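You operate a simulated robot arm through the tools that you are given. There is no shell and no other tool. Be economical: measure what you need, move in short steps, check, and stop when the job is done.

Carry out the task below with a simulated robot arm. There is one attempt and no reset: what you move stays moved.

TASK
On the top of the green table, make the yellow key and the blue socket wrench change places.
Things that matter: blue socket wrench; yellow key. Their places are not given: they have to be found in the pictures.

It is judged by the outcome, as a careful person would: the job done as asked, and still so three seconds after it is handed in. It fails if anything else is knocked over, pushed out of place, dropped, spilled or broken.

THE ROBOT
A 7-joint arm with a two-finger parallel gripper, fixed in place. Base frame: the origin is at the foot of the arm, x ahead of it, y to its left, z up; the work surface is at about z = 820. Lengths are in mm, angles in rad, forces in N, time in s.
With the tool pointing down near the work surface it reaches from about 300 to 700 mm from the base axis. Its first joint turns from -1.152 to 1.152 rad. Payload 1.57 kg.
Tool frame: the origin (TCP) lies between the finger pads and is the grasp point; the fingertips stand 30 mm ahead of it; z points along the fingers, y is the line along which they close. The gripper opens to 110 mm. The fingers are 24 mm wide and 12 mm thick; the gripper's body (48 by 112 mm) begins 78 mm behind the TCP.
Orientation is told as [roll, pitch, yaw] about the base's x, y, z axes, in that order, counted from this pose: with the fingers straight down and closing along the base's y, the tool's x points along the base's -x, its y along +y and its z along -z.

THE INTERFACE
- The arm moves only by the tool nudge_tool. Its argument "series" is a list of rows, each a list of 5 numbers: the shift along the tool's x, y, z in units of 30 mm (1.0 is 30 mm), then the turn about the tool's z in units of 8 degrees (1.0 is 8 degrees), then the opening, from 0 (shut) to 1 (fully open). In form: [[tx, ty, tz, yaw, jaw], ...]. A call has 1 to 12 rows; each row shifts and turns the commanded pose from where the row before left it, along the tool's axes as they then stand. A call with a number of a shift or a turn outside -1 to 1 is refused whole. A row lasts 0.2 s, in which the tool goes at most 50 mm and 0.15 rad; a call with a longer step from one row to the next is refused whole, and so is a gripper value outside its range. A pose out of reach is approached as far as the arm can. The call stops where the force on the tool passes 40 N (or 10 N more than at its start, if that is more) or the arm is blocked; 0.2 s more then pass. The fingers move at their own pace (about 108 mm/s each) and stop on an object; they squeeze with about 43 N. The grip force told is the motor's: it shows also when the fingers shut on nothing. Time passes only in rows, and 0.2 s behind the last, so rows that do not move let the fingers close. It gives the time, the measured TCP pose, the force on the tool (base axes), the opening and the grip force at its end, in the units of the frame above (readings bear some noise).
- Cameras (640 x 400 px; columns grow to the right, rows downward): "scene" is fixed at [177.5, -427.7, 1389.4]; the picture's right is [0.43, -0.90, 0.00], its down [-0.58, -0.28, -0.76] and it looks along [0.69, 0.33, -0.65] (base axes); focal length 311 px, centre (320, 200). "wrist" rides on the gripper at [-36, 0, -80] in the tool frame; the picture's right is [0.00, -1.00, 0.00], its down [0.97, 0.00, -0.24] and it looks along [0.24, 0.00, 0.97] (tool axes); focal length 218 px, centre (320, 200).
- camera(camera): a new picture of that camera. No time passes.
- pixel_to_xyz(camera, pixels): for up to 12 pixels [column, row] of the newest picture of that camera ("zoom" is the newest enlarged one), the place [x, y, z] in the base frame of the surface seen there, good to about 3 mm, but the place of the scene camera against the robot may be out by one fixed shift of up to 18 mm in any direction. No time passes.
- close_up(camera, box): a new picture of the part [left, top, right, bottom] of that camera's present view, enlarged. No time passes.
- hand_in(): hands the job in; it is judged then, once.

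Work in short steps. Measure before you move; look again where a grasp or a placing could have gone wrong, and mend it. You have 80 turns and 54 pictures in all, the two below and enlarged ones among them. Open the gripper and draw the arm clear of the work before you hand the job in, unless the task says otherwise; then end with one line.

The tools are called after ">>>" as a command line: name --pt "numbers of a row" for each row, then --argument value for the rest, lists and objects as JSON in quotes. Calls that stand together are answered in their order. nudge_tool: Moves the arm, as the interface text tells. Its arguments: {"type":"object","properties":{"series":{"type":"array","items":{"type":"array","items":{"type":"number"}}}},"required":["series"]} The other tools are called the same way: camera (camera) takes a picture; pixel_to_xyz (camera, pixels) gives the place of the surface under pixels of a picture; close_up (camera, box) takes an enlarged picture of a part of a camera's view; hand_in () hands the job in.

At the start:

```text
time: 0.0
eef_pos: [464.0, -163.4, 1070.6]
tcp_rot: [-0.001, 0.0, -0.001]
wrist_force: [-0.2, -0.8, 0.0]
finger_gap: 110.0
grasp_force: 0.1
```

scene: 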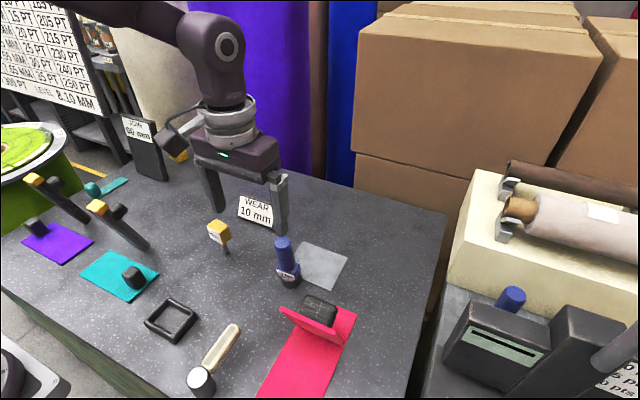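
wrist: 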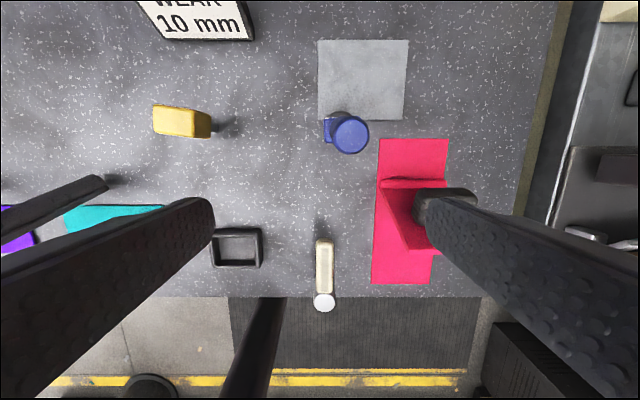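

I look closer at the yellow item near scene (218,235) and the blue one near (287,262).

>>> close_up --camera "scene" --box '[180, 190, 360, 310]'

>>> close_up --camera "scene" --box '[0, 120, 200, 320]'

>>> close_up --camera "wrist" --box '[130, 20, 450, 220]'

```text
3.33 times, centred on (270, 250) of scene
```

zoom: 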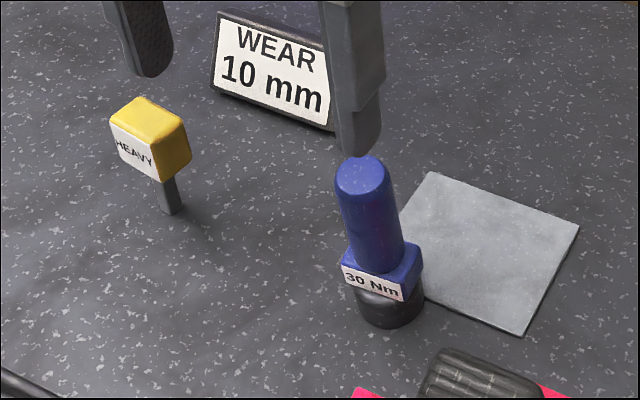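

```text
2.00 times, centred on (100, 220) of scene
```

zoom: 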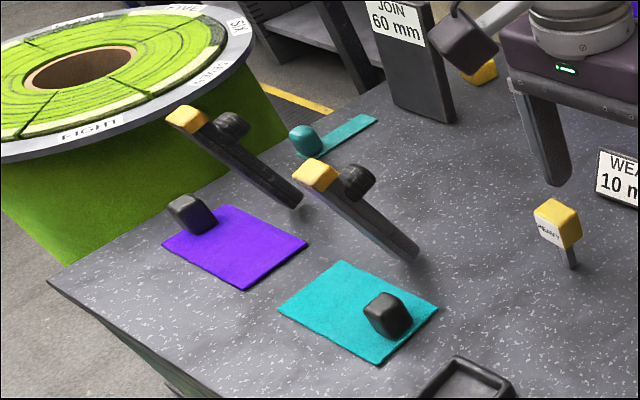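

```text
2.00 times, centred on (290, 120) of wrist
```

zoom: 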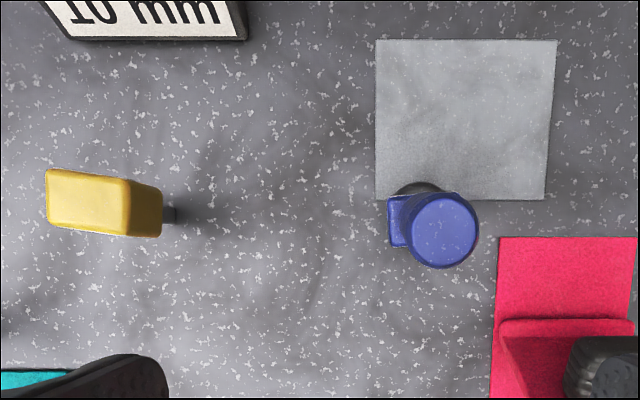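

The yellow key (block on a thin shaft, "HEAVY") and the blue wrench (black foot, "30 Nm") both stand upright. I measure them in both cameras.

>>> pixel_to_xyz --camera "zoom" --pixels '[[50, 175], [50, 225], [128, 178], [128, 232], [160, 190], [160, 232], [172, 215], [440, 230], [440, 200], [475, 235], [440, 265], [395, 220]]'

>>> pixel_to_xyz --camera "scene" --pixels '[[218, 224], [225, 250], [227, 253], [212, 237], [229, 238], [283, 240], [287, 255], [281, 275], [286, 284], [296, 285], [240, 270], [250, 245]]'

```text
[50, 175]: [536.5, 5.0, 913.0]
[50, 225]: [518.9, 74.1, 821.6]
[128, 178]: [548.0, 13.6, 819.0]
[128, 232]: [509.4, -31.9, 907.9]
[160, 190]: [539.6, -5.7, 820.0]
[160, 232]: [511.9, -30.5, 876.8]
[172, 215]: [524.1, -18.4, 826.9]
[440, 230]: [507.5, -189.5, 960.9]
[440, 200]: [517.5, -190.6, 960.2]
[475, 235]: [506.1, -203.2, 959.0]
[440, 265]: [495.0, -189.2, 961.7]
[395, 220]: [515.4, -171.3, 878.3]
```

```text
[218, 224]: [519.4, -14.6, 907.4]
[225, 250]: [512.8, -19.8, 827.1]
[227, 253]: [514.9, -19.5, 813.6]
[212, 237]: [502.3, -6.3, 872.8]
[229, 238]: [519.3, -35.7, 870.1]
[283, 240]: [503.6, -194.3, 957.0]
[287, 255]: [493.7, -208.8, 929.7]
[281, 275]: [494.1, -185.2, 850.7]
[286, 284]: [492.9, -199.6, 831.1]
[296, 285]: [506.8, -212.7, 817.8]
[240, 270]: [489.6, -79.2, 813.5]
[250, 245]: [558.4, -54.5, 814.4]
```

Key head centre is about (523,-15), z 870–910; wrench handle about (506,-190), top 960. I hover over the key first to see its size and yaw.

>>> nudge_tool --pt "-0.5 1 0 0 1" --pt "-0.5 1 0 0 1" --pt "-0.5 1 0 0 1" --pt "-0.4 1 0 0 1" --pt "0 0.95 0 0 1" --pt "0 0 0 0 1"

>>> close_up --camera "wrist" --box '[240, 130, 400, 230]'

>>> camera --camera "wrist"

```text
time: 1.4
eef_pos: [520.4, -13.1, 1071.5]
tcp_rot: [0.0, 0.001, -0.001]
wrist_force: [-0.5, 1.0, 0.0]
finger_gap: 109.9
grasp_force: 0.0
```

```text
4.00 times, centred on (320, 180) of wrist
```

zoom: 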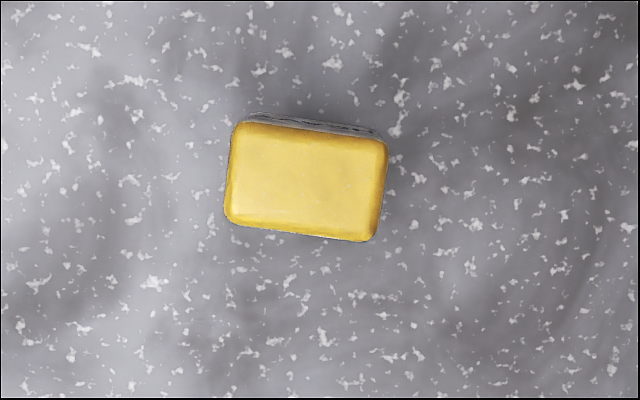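

```text
47 pictures are left
```

wrist: 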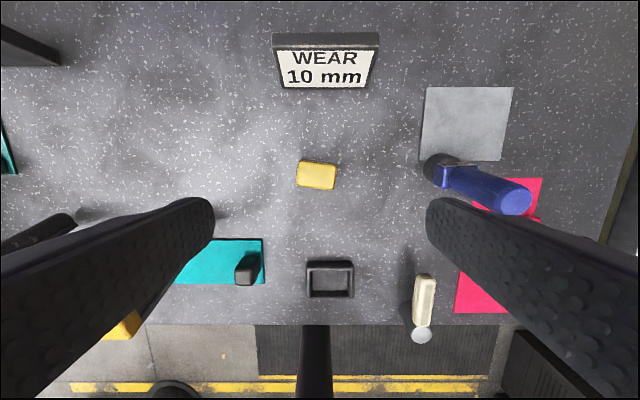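

The key head is turned about 7.3° clockwise in the picture (edge (232,225)–(365,242) in the zoom). I measure its corners.

>>> pixel_to_xyz --camera "zoom" --pixels '[[242, 130], [378, 148], [364, 234], [234, 217], [306, 182], [306, 126], [250, 116], [380, 190]]'

>>> close_up --camera "wrist" --box '[410, 140, 550, 230]'

>>> pixel_to_xyz --camera "wrist" --pixels '[[431, 165], [428, 180], [450, 162], [440, 155], [516, 200]]'

```text
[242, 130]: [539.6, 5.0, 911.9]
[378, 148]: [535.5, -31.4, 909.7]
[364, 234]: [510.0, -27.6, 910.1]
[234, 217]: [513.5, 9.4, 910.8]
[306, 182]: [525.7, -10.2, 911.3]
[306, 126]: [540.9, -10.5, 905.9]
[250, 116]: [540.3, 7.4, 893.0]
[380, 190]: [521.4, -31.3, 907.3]
```

```text
4.44 times, centred on (480, 185) of wrist
```

zoom: 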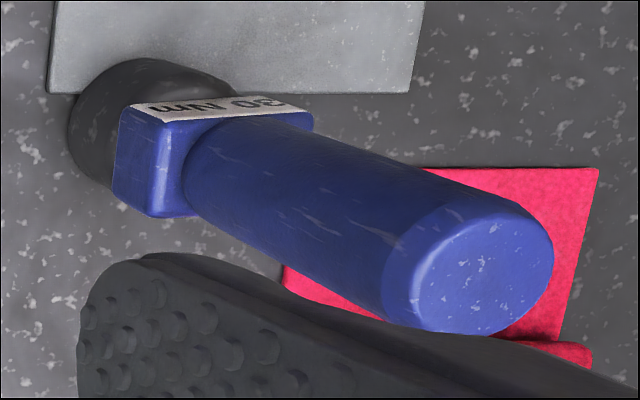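

```text
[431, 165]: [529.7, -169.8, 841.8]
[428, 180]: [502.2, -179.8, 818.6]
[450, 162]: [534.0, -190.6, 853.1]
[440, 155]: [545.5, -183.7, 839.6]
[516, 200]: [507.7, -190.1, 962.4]
```

Key centre ≈ (525,-11). Now I hover over the wrench at (508,-190) for the same measurement.

>>> nudge_tool --pt "0.41 -1 0 0 1" --pt "0 -1 0 0 1" --pt "0 -1 0 0 1" --pt "0 -1 0 0 1" --pt "0 -1 0 0 1" --pt "0 -0.9 0 0 1" --pt "0 0 0 0 1"

>>> close_up --camera "wrist" --box '[200, 90, 440, 240]'

```text
time: 3.0
eef_pos: [507.6, -193.0, 1071.6]
tcp_rot: [0.001, 0.001, 0.0]
wrist_force: [0.5, 0.8, -0.3]
finger_gap: 110.2
grasp_force: 0.0
```

```text
2.67 times, centred on (320, 165) of wrist
```

zoom: 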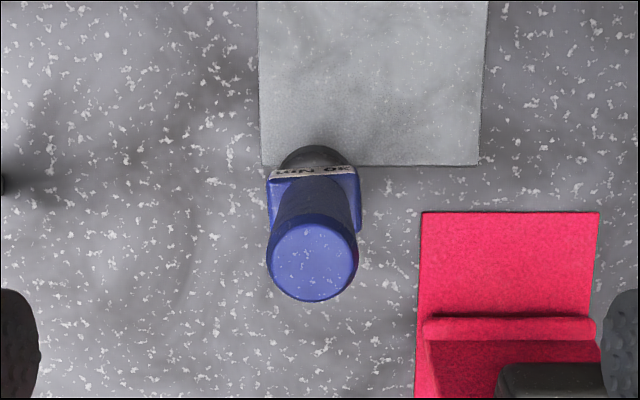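

>>> pixel_to_xyz --camera "zoom" --pixels '[[312, 260], [270, 258], [354, 258], [312, 225], [312, 298], [272, 180], [354, 175], [312, 152], [270, 162], [470, 162], [290, 160], [425, 215]]'

```text
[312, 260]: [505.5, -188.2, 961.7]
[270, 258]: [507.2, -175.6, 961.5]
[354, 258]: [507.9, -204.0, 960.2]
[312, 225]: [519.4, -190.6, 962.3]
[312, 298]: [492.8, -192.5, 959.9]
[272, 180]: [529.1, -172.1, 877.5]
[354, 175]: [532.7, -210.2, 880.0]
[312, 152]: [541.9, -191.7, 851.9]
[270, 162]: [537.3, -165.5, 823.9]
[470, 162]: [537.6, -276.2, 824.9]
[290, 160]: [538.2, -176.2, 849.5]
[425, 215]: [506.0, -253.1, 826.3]
```

The handle's top (506,-190) seems off from the guard/foot (centre x≈514–520), so the wrench may lean. I look closer.

>>> close_up --camera "scene" --box '[255, 225, 335, 295]'

>>> close_up --camera "wrist" --box '[280, 130, 360, 210]'

```text
5.71 times, centred on (295, 260) of scene
```

zoom: 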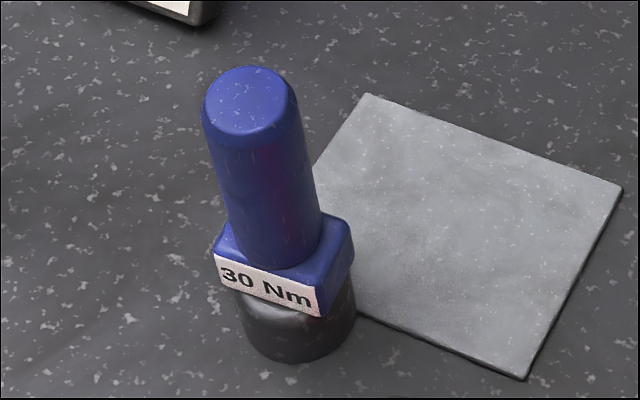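

```text
5.00 times, centred on (320, 170) of wrist
```

zoom: 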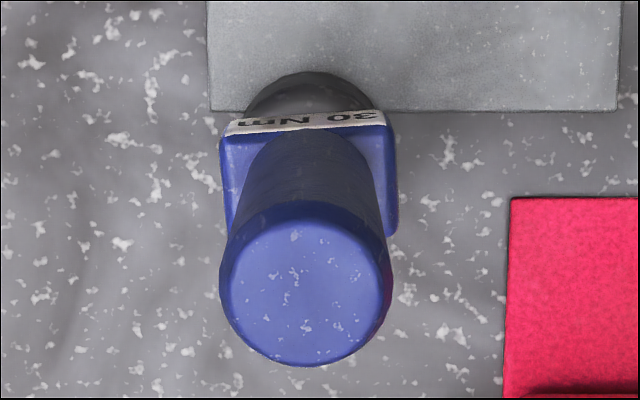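

The wrench leans about 8° toward -x (foot centre near x≈521, top x≈506), probably because its foot is propped on the grey plate's edge (x≈537.5). I go down on the handle, fingers closing along y, tips above the guard.

>>> nudge_tool --pt "-0.08 0.08 0 0 0.6" --pt "0 0 1 0 0.6" --pt "0 0 1 0 0.6" --pt "0 0 1 0 0.6" --pt "0 0 1 0 0.6" --pt "0 0 0.9 0 0.6" --pt "0 0 0 0 0.6"

>>> close_up --camera "scene" --box '[225, 190, 365, 300]'

```text
time: 4.6
eef_pos: [511.1, -188.2, 921.8]
tcp_rot: [-0.001, 0.0, 0.001]
wrist_force: [0.2, 0.3, 0.0]
finger_gap: 65.9
grasp_force: 0.1
```

```text
3.64 times, centred on (295, 245) of scene
```

zoom: 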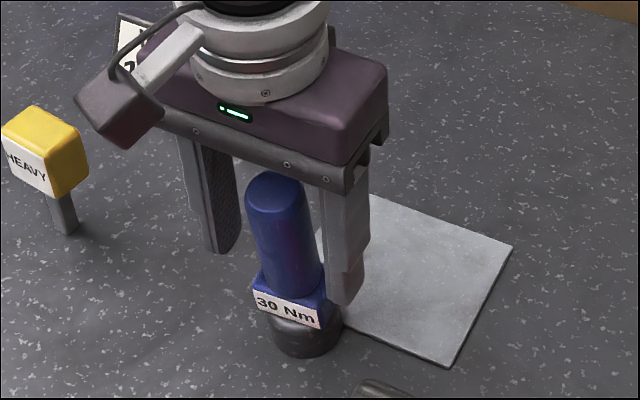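

The fingers straddle the handle clear of the guard. Closing.

>>> nudge_tool --pt "0 -0.03 0 0 0.25" --pt "0 -0.03 0 0 0.1" --pt "0 0 0 0 0.1" --pt "0 0 0 0 0.1"

```text
time: 5.6
eef_pos: [510.0, -191.8, 924.2]
tcp_rot: [0.001, 0.0, -0.001]
wrist_force: [0.0, 0.1, 0.2]
finger_gap: 31.0
grasp_force: 40.0
```

Gripped at 31 mm. I lift 60 mm and look.

>>> nudge_tool --pt "0 0 -0.5 0 0.1" --pt "0 0 -0.5 0 0.1" --pt "0 0 -0.5 0 0.1" --pt "0 0 -0.5 0 0.1" --pt "0 0 0 0 0.1"

>>> close_up --camera "scene" --box '[225, 190, 365, 300]'

>>> camera --camera "wrist"

```text
time: 6.8
eef_pos: [511.0, -191.3, 985.8]
tcp_rot: [0.0, -0.001, 0.0]
wrist_force: [-0.4, -0.3, -1.9]
finger_gap: 31.0
grasp_force: 39.7
```

```text
3.64 times, centred on (295, 245) of scene
```

zoom: 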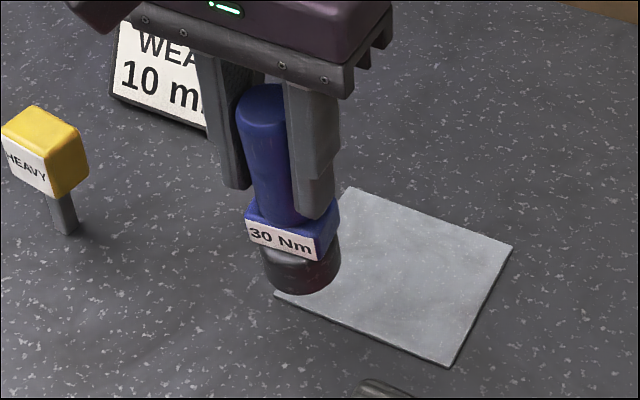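

```text
40 pictures are left
```

wrist: 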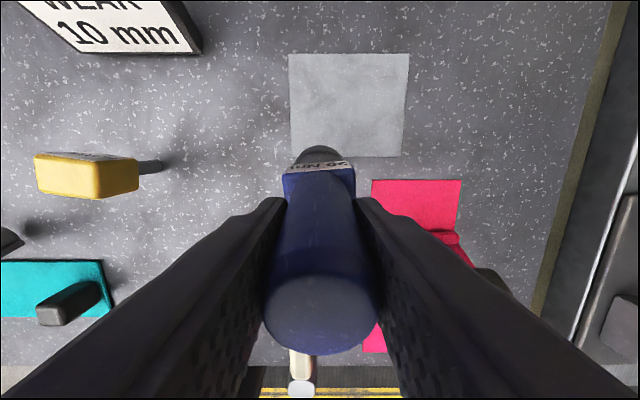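

Held firmly, still leaning. I carry it to a free temporary spot at (505,-100), between the two places, and lower it to the original height.

>>> nudge_tool --pt "0.2 0.6 0 0 0.1" --pt "0 0.8 0 0 0.1" --pt "0 0.8 0 0 0.1" --pt "0 0.6 0 0 0.1" --pt "0 0.24 0 0 0.1" --pt "0 0 0.6 0 0.1" --pt "0 0 0.6 0 0.1" --pt "0 0 0.5 0 0.1" --pt "0 0 0.2 0 0.1" --pt "0 0 0.1 0 0.1" --pt "0 0 0 0 0.1"

>>> close_up --camera "scene" --box '[205, 180, 325, 300]'

```text
time: 9.2
eef_pos: [505.2, -100.9, 925.2]
tcp_rot: [0.001, -0.003, 0.0]
wrist_force: [-1.6, 3.7, 30.4]
finger_gap: 30.9
grasp_force: 40.0
```

```text
3.33 times, centred on (265, 240) of scene
```

zoom: 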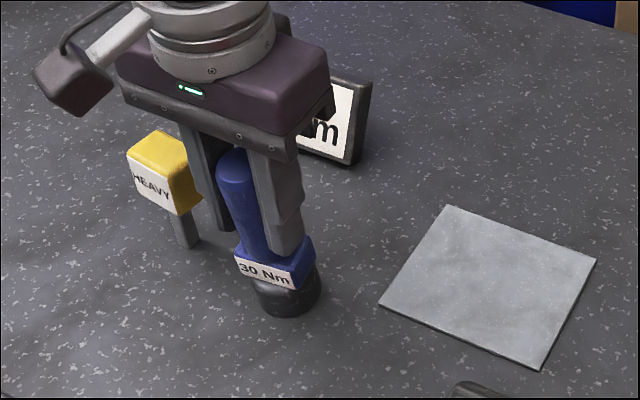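

It touches the table (30 N up). I ease up 1 mm, then open gently.

>>> nudge_tool --pt "0 0 -0.04 0 0.1" --pt "0 0 -0.02 0 0.27" --pt "0 0 0 0 0.3" --pt "0 0 0 0 0.4" --pt "0 0 0 0 0.5" --pt "0 0 0 0 0.6" --pt "0 0 0 0 0.6" --pt "0 0 0 0 0.6"

>>> close_up --camera "scene" --box '[205, 180, 325, 300]'

>>> camera --camera "wrist"

```text
time: 11.0
eef_pos: [504.2, -100.4, 925.6]
tcp_rot: [0.001, -0.001, 0.002]
wrist_force: [0.0, -0.1, -0.3]
finger_gap: 66.0
grasp_force: 0.0
```

```text
3.33 times, centred on (265, 240) of scene
```

zoom: 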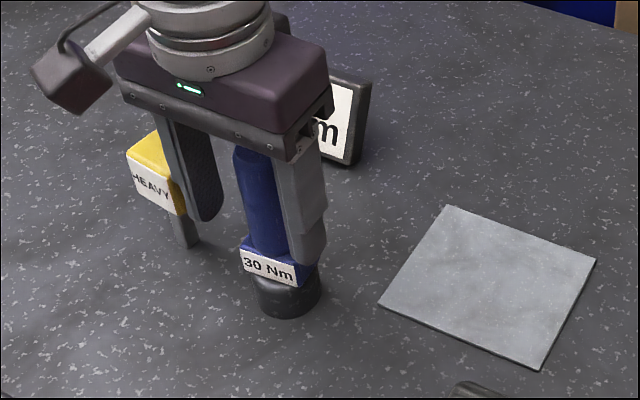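

```text
37 pictures are left
```

wrist: 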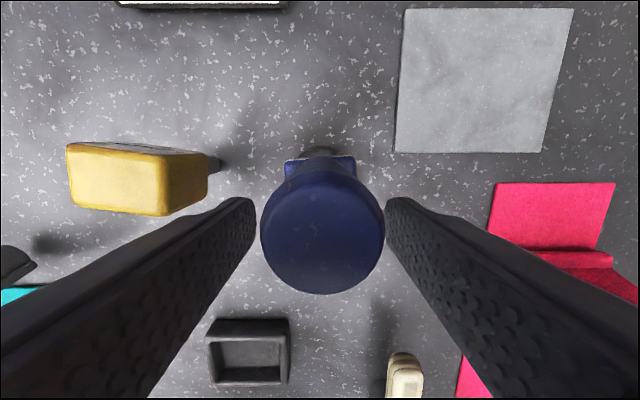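

The wrench now stands upright, so the lean did come from the plate. I raise the arm straight up and look to measure the wrench and the old spot.

>>> nudge_tool --pt "0 0 -0.7 0 0.6" --pt "0 0 -1 0 0.6" --pt "0 0 -1 0 0.6" --pt "0 0 -1 0 0.6" --pt "0 0 -1 0 0.6" --pt "0 0 -0.2 0 0.6" --pt "0 0 0 0 0.6"

>>> camera --camera "wrist"

>>> pixel_to_xyz --camera "wrist" --pixels '[[318, 185], [304, 188], [335, 188], [318, 172], [318, 205], [400, 150], [410, 158], [430, 158], [440, 148], [440, 170]]'

```text
time: 12.6
eef_pos: [505.2, -99.7, 1073.0]
tcp_rot: [-0.001, -0.001, 0.0]
wrist_force: [-0.8, 0.0, -1.0]
finger_gap: 66.0
grasp_force: 0.1
```

```text
36 pictures are left
```

wrist: 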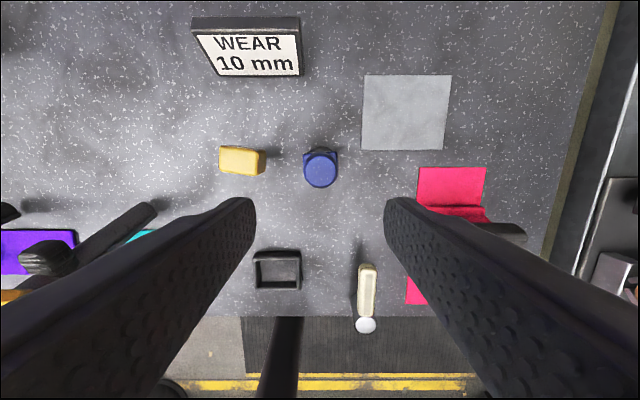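

```text
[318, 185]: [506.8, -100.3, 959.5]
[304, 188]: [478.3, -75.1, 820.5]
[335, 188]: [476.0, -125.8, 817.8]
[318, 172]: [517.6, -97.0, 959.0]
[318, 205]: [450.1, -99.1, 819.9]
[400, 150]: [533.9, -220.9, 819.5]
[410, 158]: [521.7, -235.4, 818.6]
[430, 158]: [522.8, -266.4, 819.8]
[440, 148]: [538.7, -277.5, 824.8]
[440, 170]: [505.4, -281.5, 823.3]
```

The wrench stands at about (519,-100); the table is at z≈819 and the plate at 824. Now to the key: hover over (525,-11.5) and turn the yaw +7.3° to match it.

>>> nudge_tool --pt "-0.3 0.9 0 0.3 0.6" --pt "-0.36 1 0 0.3 0.6" --pt "0 1 0 0.31 0.6" --pt "0 0 0.8 0 0.6" --pt "0 0 0.8 0 0.6" --pt "0 0 0.6 0 0.6" --pt "0 0 0 0 0.6"

>>> close_up --camera "wrist" --box '[240, 130, 400, 230]'

>>> pixel_to_xyz --camera "zoom" --pixels '[[320, 200], [250, 200], [390, 200], [320, 150], [320, 250]]'

```text
time: 14.2
eef_pos: [529.3, -14.6, 1007.2]
tcp_rot: [0.001, 0.001, -0.128]
wrist_force: [0.3, -0.5, -0.6]
finger_gap: 66.1
grasp_force: 0.0
```

```text
4.00 times, centred on (320, 180) of wrist
```

zoom: 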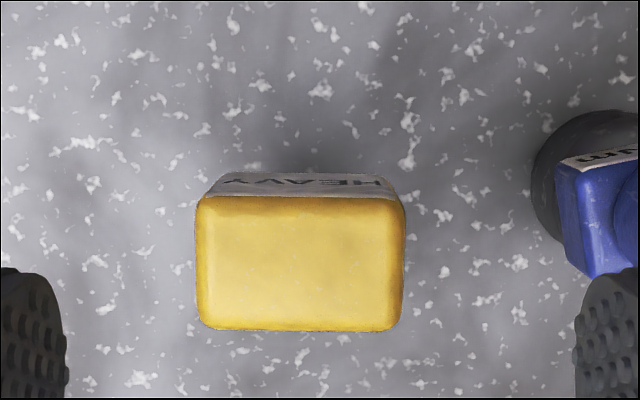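

```text
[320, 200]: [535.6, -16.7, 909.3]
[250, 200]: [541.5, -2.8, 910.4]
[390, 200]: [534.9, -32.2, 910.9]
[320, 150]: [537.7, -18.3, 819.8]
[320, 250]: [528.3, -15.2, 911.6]
```

Yaw matches; the head sits about 4 mm to tool +y and 4 mm toward -x. I correct and descend to z≈894.

>>> nudge_tool --pt "0.14 0.12 0 0 0.6" --pt "0 0 0.9 0 0.6" --pt "0 0 0.9 0 0.6" --pt "0 0 0.9 0 0.6" --pt "0 0 0.7 0 0.6" --pt "0 0 0.37 0 0.6" --pt "0 0 0 0 0.6"

>>> camera --camera "wrist"

>>> close_up --camera "scene" --box '[165, 180, 305, 300]'

```text
time: 15.8
eef_pos: [525.6, -9.9, 893.8]
tcp_rot: [-0.002, 0.0, -0.128]
wrist_force: [-0.3, 0.0, 0.0]
finger_gap: 65.9
grasp_force: 0.1
```

```text
34 pictures are left
```

wrist: 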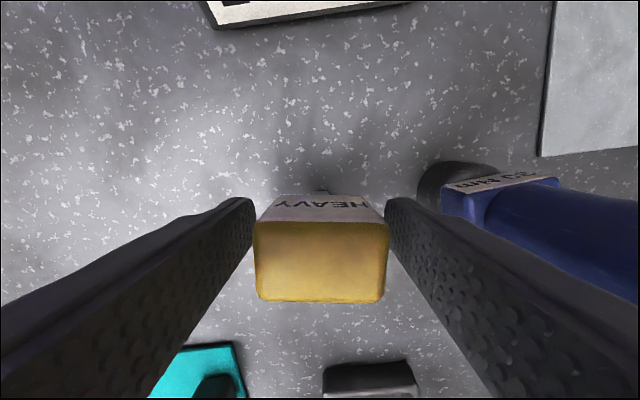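

```text
3.33 times, centred on (235, 240) of scene
```

zoom: 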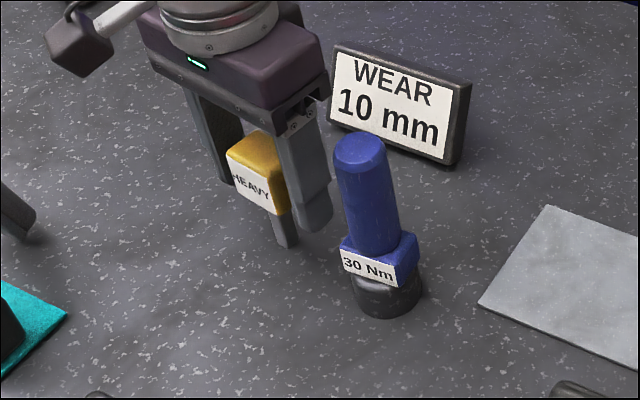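

Centred between the fingers. Closing slowly.

>>> nudge_tool --pt "0 0 0 0 0.5" --pt "0 0 0 0 0.4" --pt "0 0 0 0 0.3" --pt "0 0 0 0 0.15" --pt "0 0 0 0 0.15" --pt "0 0 0 0 0.15"

>>> camera --camera "wrist"

```text
time: 17.2
eef_pos: [526.2, -9.9, 894.1]
tcp_rot: [0.001, 0.0, -0.127]
wrist_force: [1.0, -0.2, -0.1]
finger_gap: 43.4
grasp_force: 42.5
```

```text
32 pictures are left
```

wrist: 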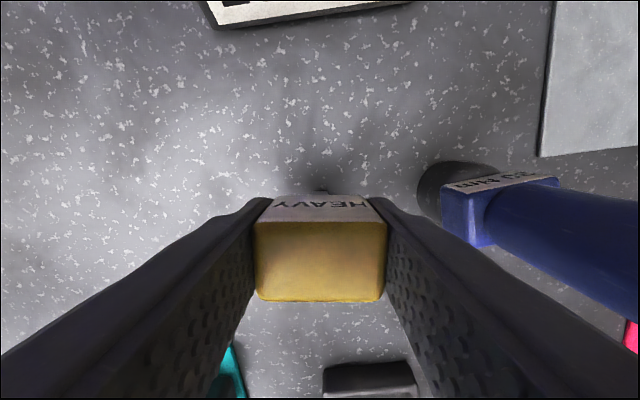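

Gripped at 43 mm without shifting. I lift gently 60 mm and check for slip.

>>> nudge_tool --pt "0 0 -0.2 0 0.15" --pt "0 0 -0.4 0 0.15" --pt "0 0 -0.5 0 0.15" --pt "0 0 -0.5 0 0.15" --pt "0 0 -0.4 0 0.15" --pt "0 0 0 0 0.15"

>>> close_up --camera "scene" --box '[165, 160, 305, 280]'

>>> camera --camera "wrist"

```text
time: 18.6
eef_pos: [525.2, -9.3, 952.8]
tcp_rot: [-0.001, -0.001, -0.127]
wrist_force: [-0.6, 0.4, 0.0]
finger_gap: 43.3
grasp_force: 43.2
```

```text
3.33 times, centred on (235, 220) of scene
```

zoom: 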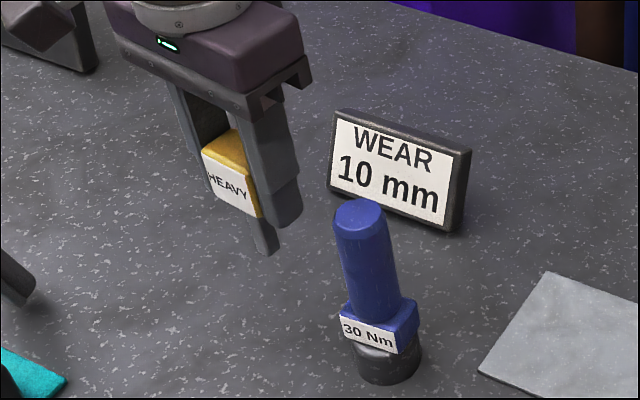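

```text
30 pictures are left
```

wrist: 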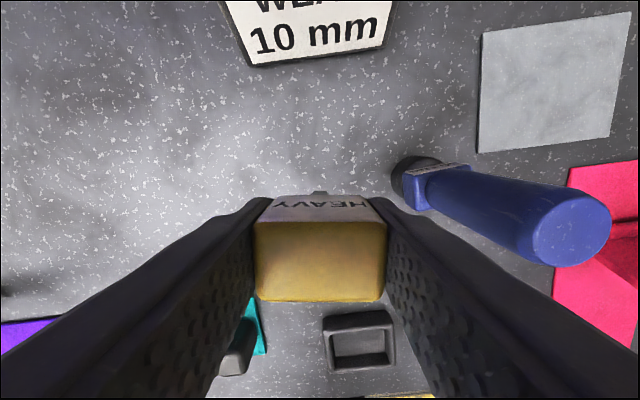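

Held straight. I raise to z≈1065 to clear the wrench and carry the key over to (519,-191), keeping its yaw.

>>> nudge_tool --pt "0 0 -0.9 0 0.15" --pt "0 0 -1 0 0.15" --pt "0 0 -1 0 0.15" --pt "0 0 -0.85 0 0.15" --pt "-0.09 -0.8 0 0 0.15" --pt "-0.1 -1 0 0 0.15" --pt "-0.1 -1 0 0 0.15" --pt "-0.1 -1 0 0 0.15" --pt "-0.1 -1 0 0 0.15" --pt "-0.08 -0.8 0 0 0.15" --pt "0 -0.43 0 0 0.15" --pt "0 0 0 0 0.15"

>>> camera --camera "wrist"

```text
time: 21.2
eef_pos: [518.6, -193.2, 1066.4]
tcp_rot: [0.001, 0.001, -0.127]
wrist_force: [0.2, 0.1, -0.4]
finger_gap: 43.2
grasp_force: 43.5
```

```text
29 pictures are left
```

wrist: 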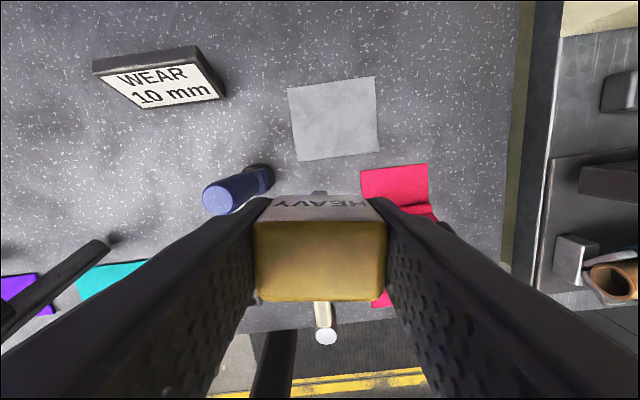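

Over the spot. I lower to about 900 mm first.

>>> nudge_tool --pt "0 0.05 0.8 0 0.15" --pt "0 0 1 0 0.15" --pt "0 0 1 0 0.15" --pt "0 0 1 0 0.15" --pt "0 0 1 0 0.15" --pt "0 0 0.5 0 0.15" --pt "0 0 0.2 0 0.15" --pt "0 0 0 0 0.15"

>>> close_up --camera "scene" --box '[225, 190, 365, 310]'

>>> camera --camera "wrist"

```text
time: 23.0
eef_pos: [519.9, -189.7, 902.1]
tcp_rot: [0.001, 0.001, -0.129]
wrist_force: [0.5, -0.1, -0.6]
finger_gap: 43.2
grasp_force: 42.8
```

```text
3.33 times, centred on (295, 250) of scene
```

zoom: 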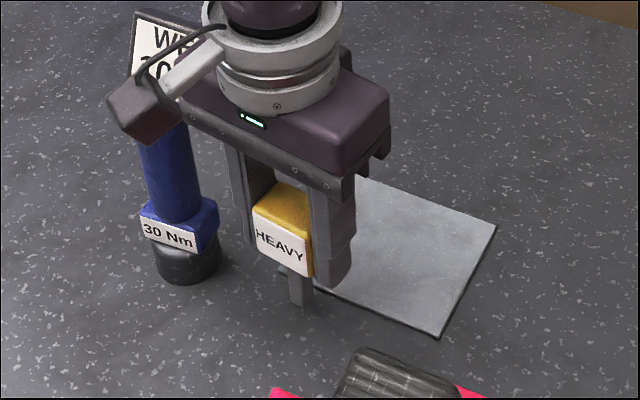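

```text
27 pictures are left
```

wrist: 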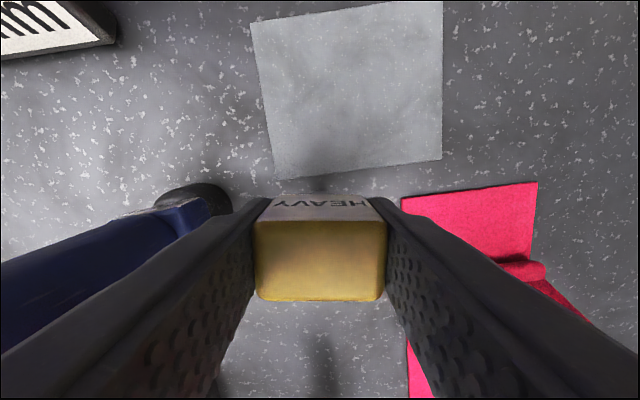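

Shaft foot is clear of the plate. I go down in small steps to contact.

>>> nudge_tool --pt "0 0 0.12 0 0.15" --pt "0 0 0.07 0 0.15" --pt "0 0 0.04 0 0.15" --pt "0 0 0 0 0.15"

```text
time: 24.0
eef_pos: [519.9, -189.1, 893.8]
tcp_rot: [-0.001, 0.0, -0.127]
wrist_force: [0.1, 0.8, -1.0]
finger_gap: 43.3
grasp_force: 42.9
```

>>> nudge_tool --pt "0 0 0.03 0 0.15" --pt "0 0 0 0 0.15"

```text
time: 24.6
eef_pos: [519.9, -189.7, 892.5]
tcp_rot: [0.001, 0.0, -0.128]
wrist_force: [-0.4, -0.3, -0.9]
finger_gap: 43.1
grasp_force: 43.3
```

No contact yet; another half-millimetre or so.

>>> nudge_tool --pt "0 0 0.02 0 0.15" --pt "0 0 0 0 0.15"

```text
time: 25.2
eef_pos: [519.7, -190.2, 892.8]
tcp_rot: [0.0, -0.001, -0.128]
wrist_force: [-0.6, 0.5, 1.1]
finger_gap: 43.0
grasp_force: 42.4
```

>>> nudge_tool --pt "0 0 0.02 0 0.15" --pt "0 0 0 0 0.15"

>>> close_up --camera "scene" --box '[255, 225, 335, 295]'

```text
time: 25.8
eef_pos: [519.1, -189.8, 893.0]
tcp_rot: [0.0, 0.0, -0.127]
wrist_force: [-1.6, 0.5, 8.8]
finger_gap: 43.0
grasp_force: 42.5
```

```text
5.71 times, centred on (295, 260) of scene
```

zoom: 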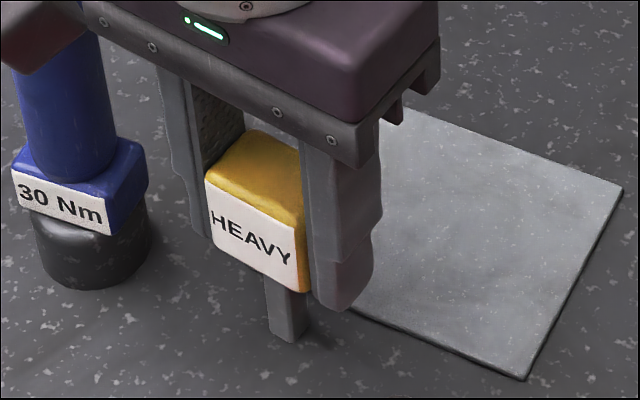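

Contact (8.8 N), shaft upright on the bare table. I open in small symmetric increments.

>>> nudge_tool --pt "0 0 0 0 0.38" --pt "0 0 0 0 0.4" --pt "0 0 0 0 0.42" --pt "0 0 0 0 0.46" --pt "0 0 0 0 0.52" --pt "0 0 0 0 0.6" --pt "0 0 0 0 0.6" --pt "0 0 0 0 0.6"

>>> close_up --camera "scene" --box '[255, 225, 335, 295]'

>>> camera --camera "wrist"

```text
time: 27.6
eef_pos: [519.1, -190.2, 892.1]
tcp_rot: [0.0, -0.001, -0.129]
wrist_force: [-0.4, 0.2, 0.4]
finger_gap: 65.9
grasp_force: 0.0
```

```text
5.71 times, centred on (295, 260) of scene
```

zoom: 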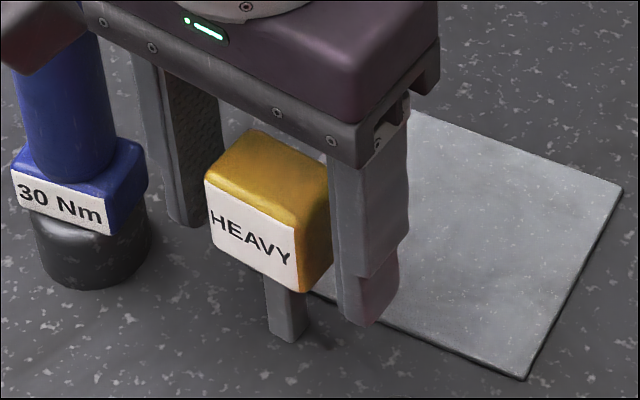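

```text
24 pictures are left
```

wrist: 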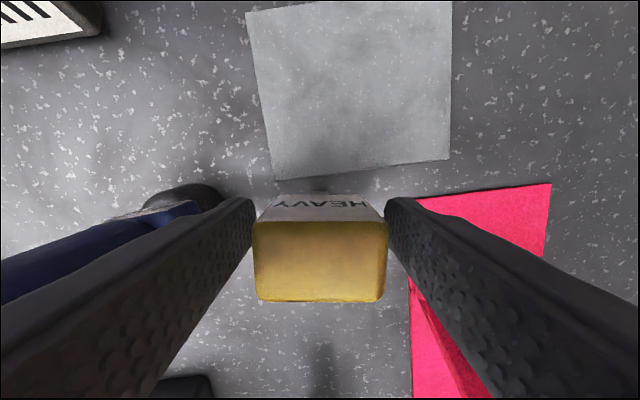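

The key stands upright on its own. I raise straight up, undo the yaw and hover over the wrench at (519,-100).

>>> nudge_tool --pt "0 0 -0.5 0 0.6" --pt "0 0 -0.8 0 0.6" --pt "0 0 -1 0 0.6" --pt "0 0 -1 0 0.6" --pt "0 0 -1 0 0.6" --pt "0 0 -1 0 0.6" --pt "0 0 -0.7 -0.31 0.6" --pt "0 0 0 -0.6 0.6" --pt "0 1 0 0 0.6" --pt "0 1 0 0 0.6" --pt "0 1 0 0 0.6" --pt "0 0 0 0 0.6"

>>> close_up --camera "wrist" --box '[240, 130, 400, 230]'

>>> pixel_to_xyz --camera "zoom" --pixels '[[320, 200], [290, 200], [350, 200], [320, 230], [320, 170]]'

>>> camera --camera "scene"

```text
time: 30.2
eef_pos: [518.4, -100.6, 1071.3]
tcp_rot: [0.0, -0.001, -0.001]
wrist_force: [0.5, -0.6, 0.1]
finger_gap: 66.3
grasp_force: 0.1
```

```text
4.00 times, centred on (320, 180) of wrist
```

zoom: 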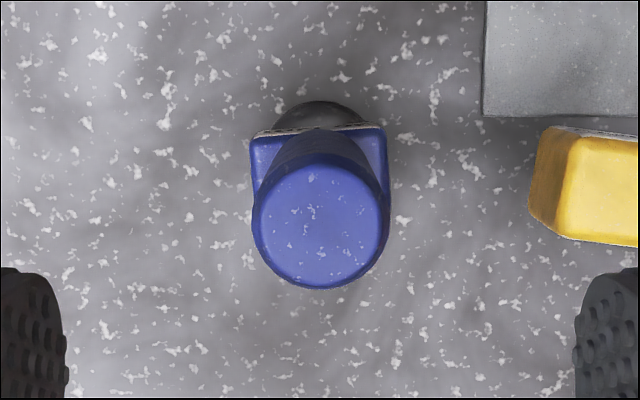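

```text
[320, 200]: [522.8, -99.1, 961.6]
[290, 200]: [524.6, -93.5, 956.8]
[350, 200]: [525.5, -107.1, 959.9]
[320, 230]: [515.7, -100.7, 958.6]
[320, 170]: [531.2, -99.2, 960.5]
```

```text
22 pictures are left
```

scene: 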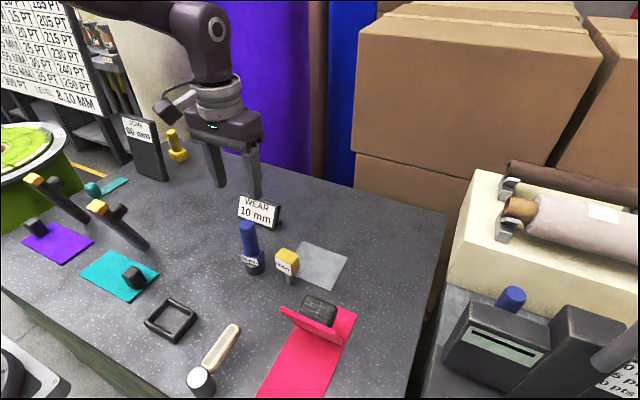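

The key stands well. But I now see another yellow item at (175,145) that the arm had hidden; I check it before going on.

>>> close_up --camera "scene" --box '[110, 100, 230, 180]'

>>> close_up --camera "scene" --box '[440, 260, 560, 340]'

>>> pixel_to_xyz --camera "scene" --pixels '[[172, 133], [178, 155], [510, 295], [288, 262]]'

```text
5.00 times, centred on (170, 140) of scene
```

zoom: 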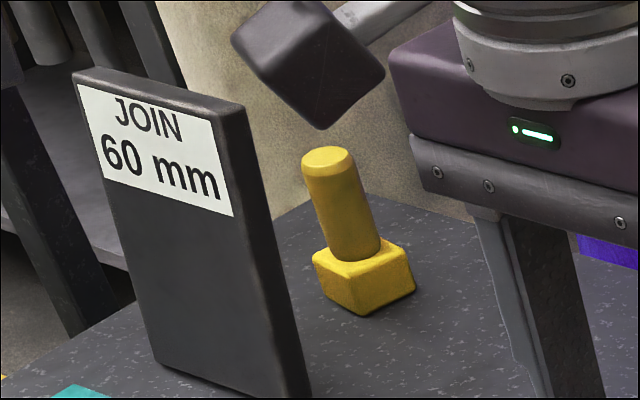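

```text
5.00 times, centred on (500, 300) of scene
```

zoom: 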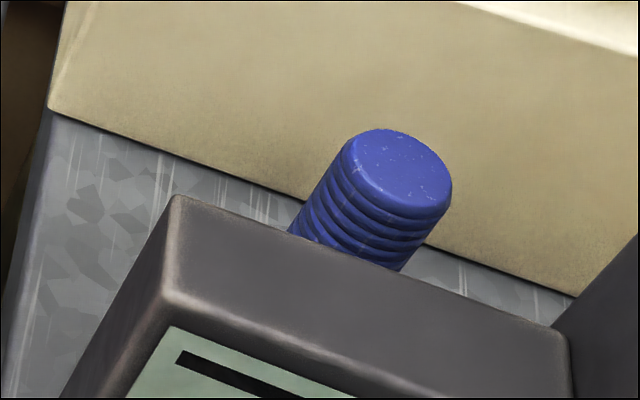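

```text
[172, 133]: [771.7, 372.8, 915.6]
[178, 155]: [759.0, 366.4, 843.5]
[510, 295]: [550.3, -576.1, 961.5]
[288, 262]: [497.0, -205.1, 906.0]
```

That one is a bolt, out of reach, so the "HEAVY" piece is the key. Wrench handle centre (517.5,-100) is under the TCP; I descend to z≈924 and grip.

>>> nudge_tool --pt "0.02 0 0.9 0 0.6" --pt "0 0 1 0 0.6" --pt "0 0 1 0 0.6" --pt "0 0 1 0 0.6" --pt "0 0 0.7 0 0.6" --pt "0 0 0.3 0 0.6" --pt "0 0 0 0 0.5" --pt "0 0 0 0 0.35" --pt "0 0 0 0 0.1" --pt "0 0 0 0 0.1" --pt "0 0 0 0 0.1"

>>> close_up --camera "scene" --box '[205, 180, 325, 300]'

```text
time: 32.6
eef_pos: [518.6, -99.3, 924.0]
tcp_rot: [0.001, 0.001, -0.001]
wrist_force: [-0.5, 0.2, -0.5]
finger_gap: 30.7
grasp_force: 39.5
```

```text
3.33 times, centred on (265, 240) of scene
```

zoom: 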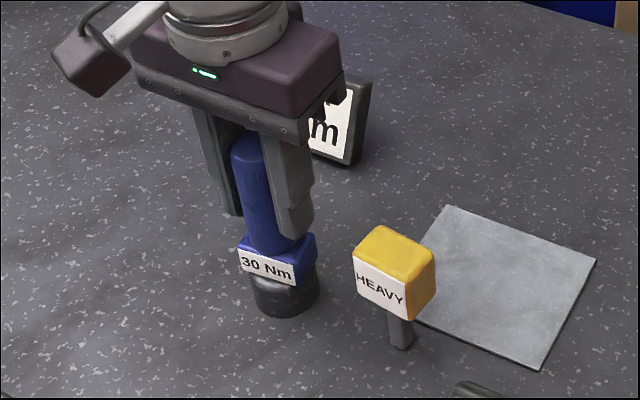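

Gripped upright. I lift 50 mm, carry to (525,-11) and lower near the table.

>>> nudge_tool --pt "0 0 -0.4 0 0.1" --pt "0 0 -0.6 0 0.1" --pt "0 0 -0.67 0 0.1" --pt "-0.22 0.7 0 0 0.1" --pt "0 0.9 0 0 0.1" --pt "0 0.8 0 0 0.1" --pt "0 0.54 0 0 0.1" --pt "0 0 0.6 0 0.1" --pt "0 0 0.6 0 0.1" --pt "0 0 0.3 0 0.1" --pt "0 0 0.1 0 0.1" --pt "0 0 0 0 0.1"

>>> close_up --camera "scene" --box '[165, 180, 305, 300]'

```text
time: 35.2
eef_pos: [526.0, -12.3, 927.0]
tcp_rot: [0.0, 0.002, 0.0]
wrist_force: [-0.2, -0.4, -0.1]
finger_gap: 30.6
grasp_force: 39.1
```

```text
3.33 times, centred on (235, 240) of scene
```

zoom: 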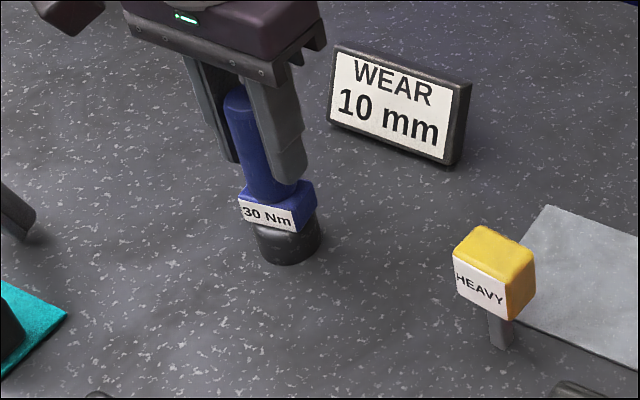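

A couple of millimetres remain; I lower in tiny steps.

>>> nudge_tool --pt "0 0 0.05 0 0.1" --pt "0 0 0.03 0 0.1" --pt "0 0 0 0 0.1"

```text
time: 36.0
eef_pos: [525.1, -12.3, 924.9]
tcp_rot: [-0.001, -0.003, 0.001]
wrist_force: [-0.6, 4.8, 30.6]
finger_gap: 30.9
grasp_force: 39.8
```

Contact. I ease up half a millimetre and open slowly, then retreat straight up.

>>> nudge_tool --pt "0 0 -0.03 0 0.1" --pt "0 0 0 0 0.27" --pt "0 0 0 0 0.3" --pt "0 0 0 0 0.4" --pt "0 0 0 0 0.6" --pt "0 0 0 0 0.6" --pt "0 0 -0.6 0 0.6" --pt "0 0 -1 0 0.6" --pt "0 0 -1 0 0.6" --pt "0 0 -1 0 0.6" --pt "0 0 -1 0 0.6" --pt "0 0 -0.5 0 0.6"

>>> camera --camera "wrist"

>>> camera --camera "scene"

```text
time: 38.6
eef_pos: [525.1, -10.9, 1078.2]
tcp_rot: [0.001, -0.001, 0.0]
wrist_force: [-0.6, -0.2, -0.6]
finger_gap: 65.9
grasp_force: 0.0
```

```text
17 pictures are left
```

wrist: 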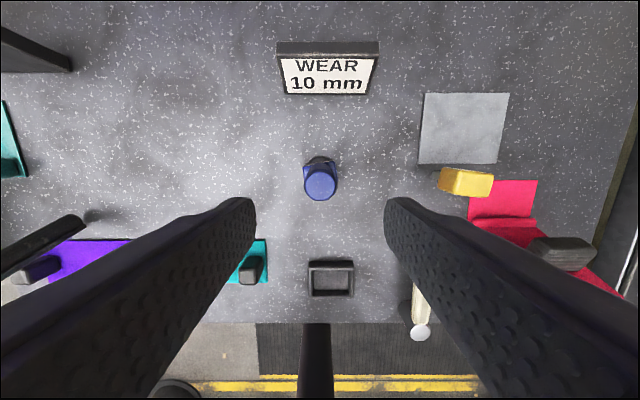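

```text
16 pictures are left
```

scene: 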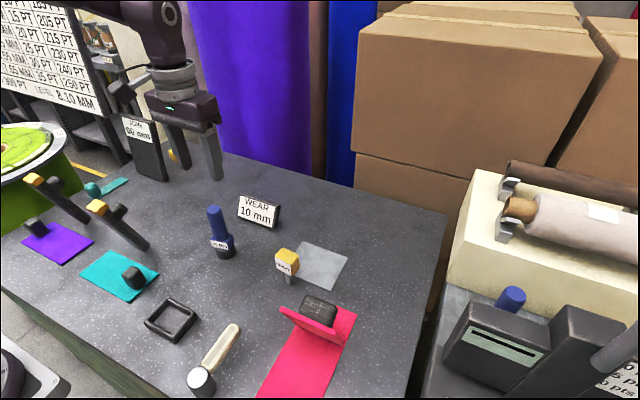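

Both stand upright in each other's place, nothing else has moved, the gripper is open and the arm is clear. Handing in.

>>> hand_in

```text
The job is handed in.
```

The yellow key and the blue socket wrench have changed places on the table. Both stand upright, and the last pictures show nothing else moved.
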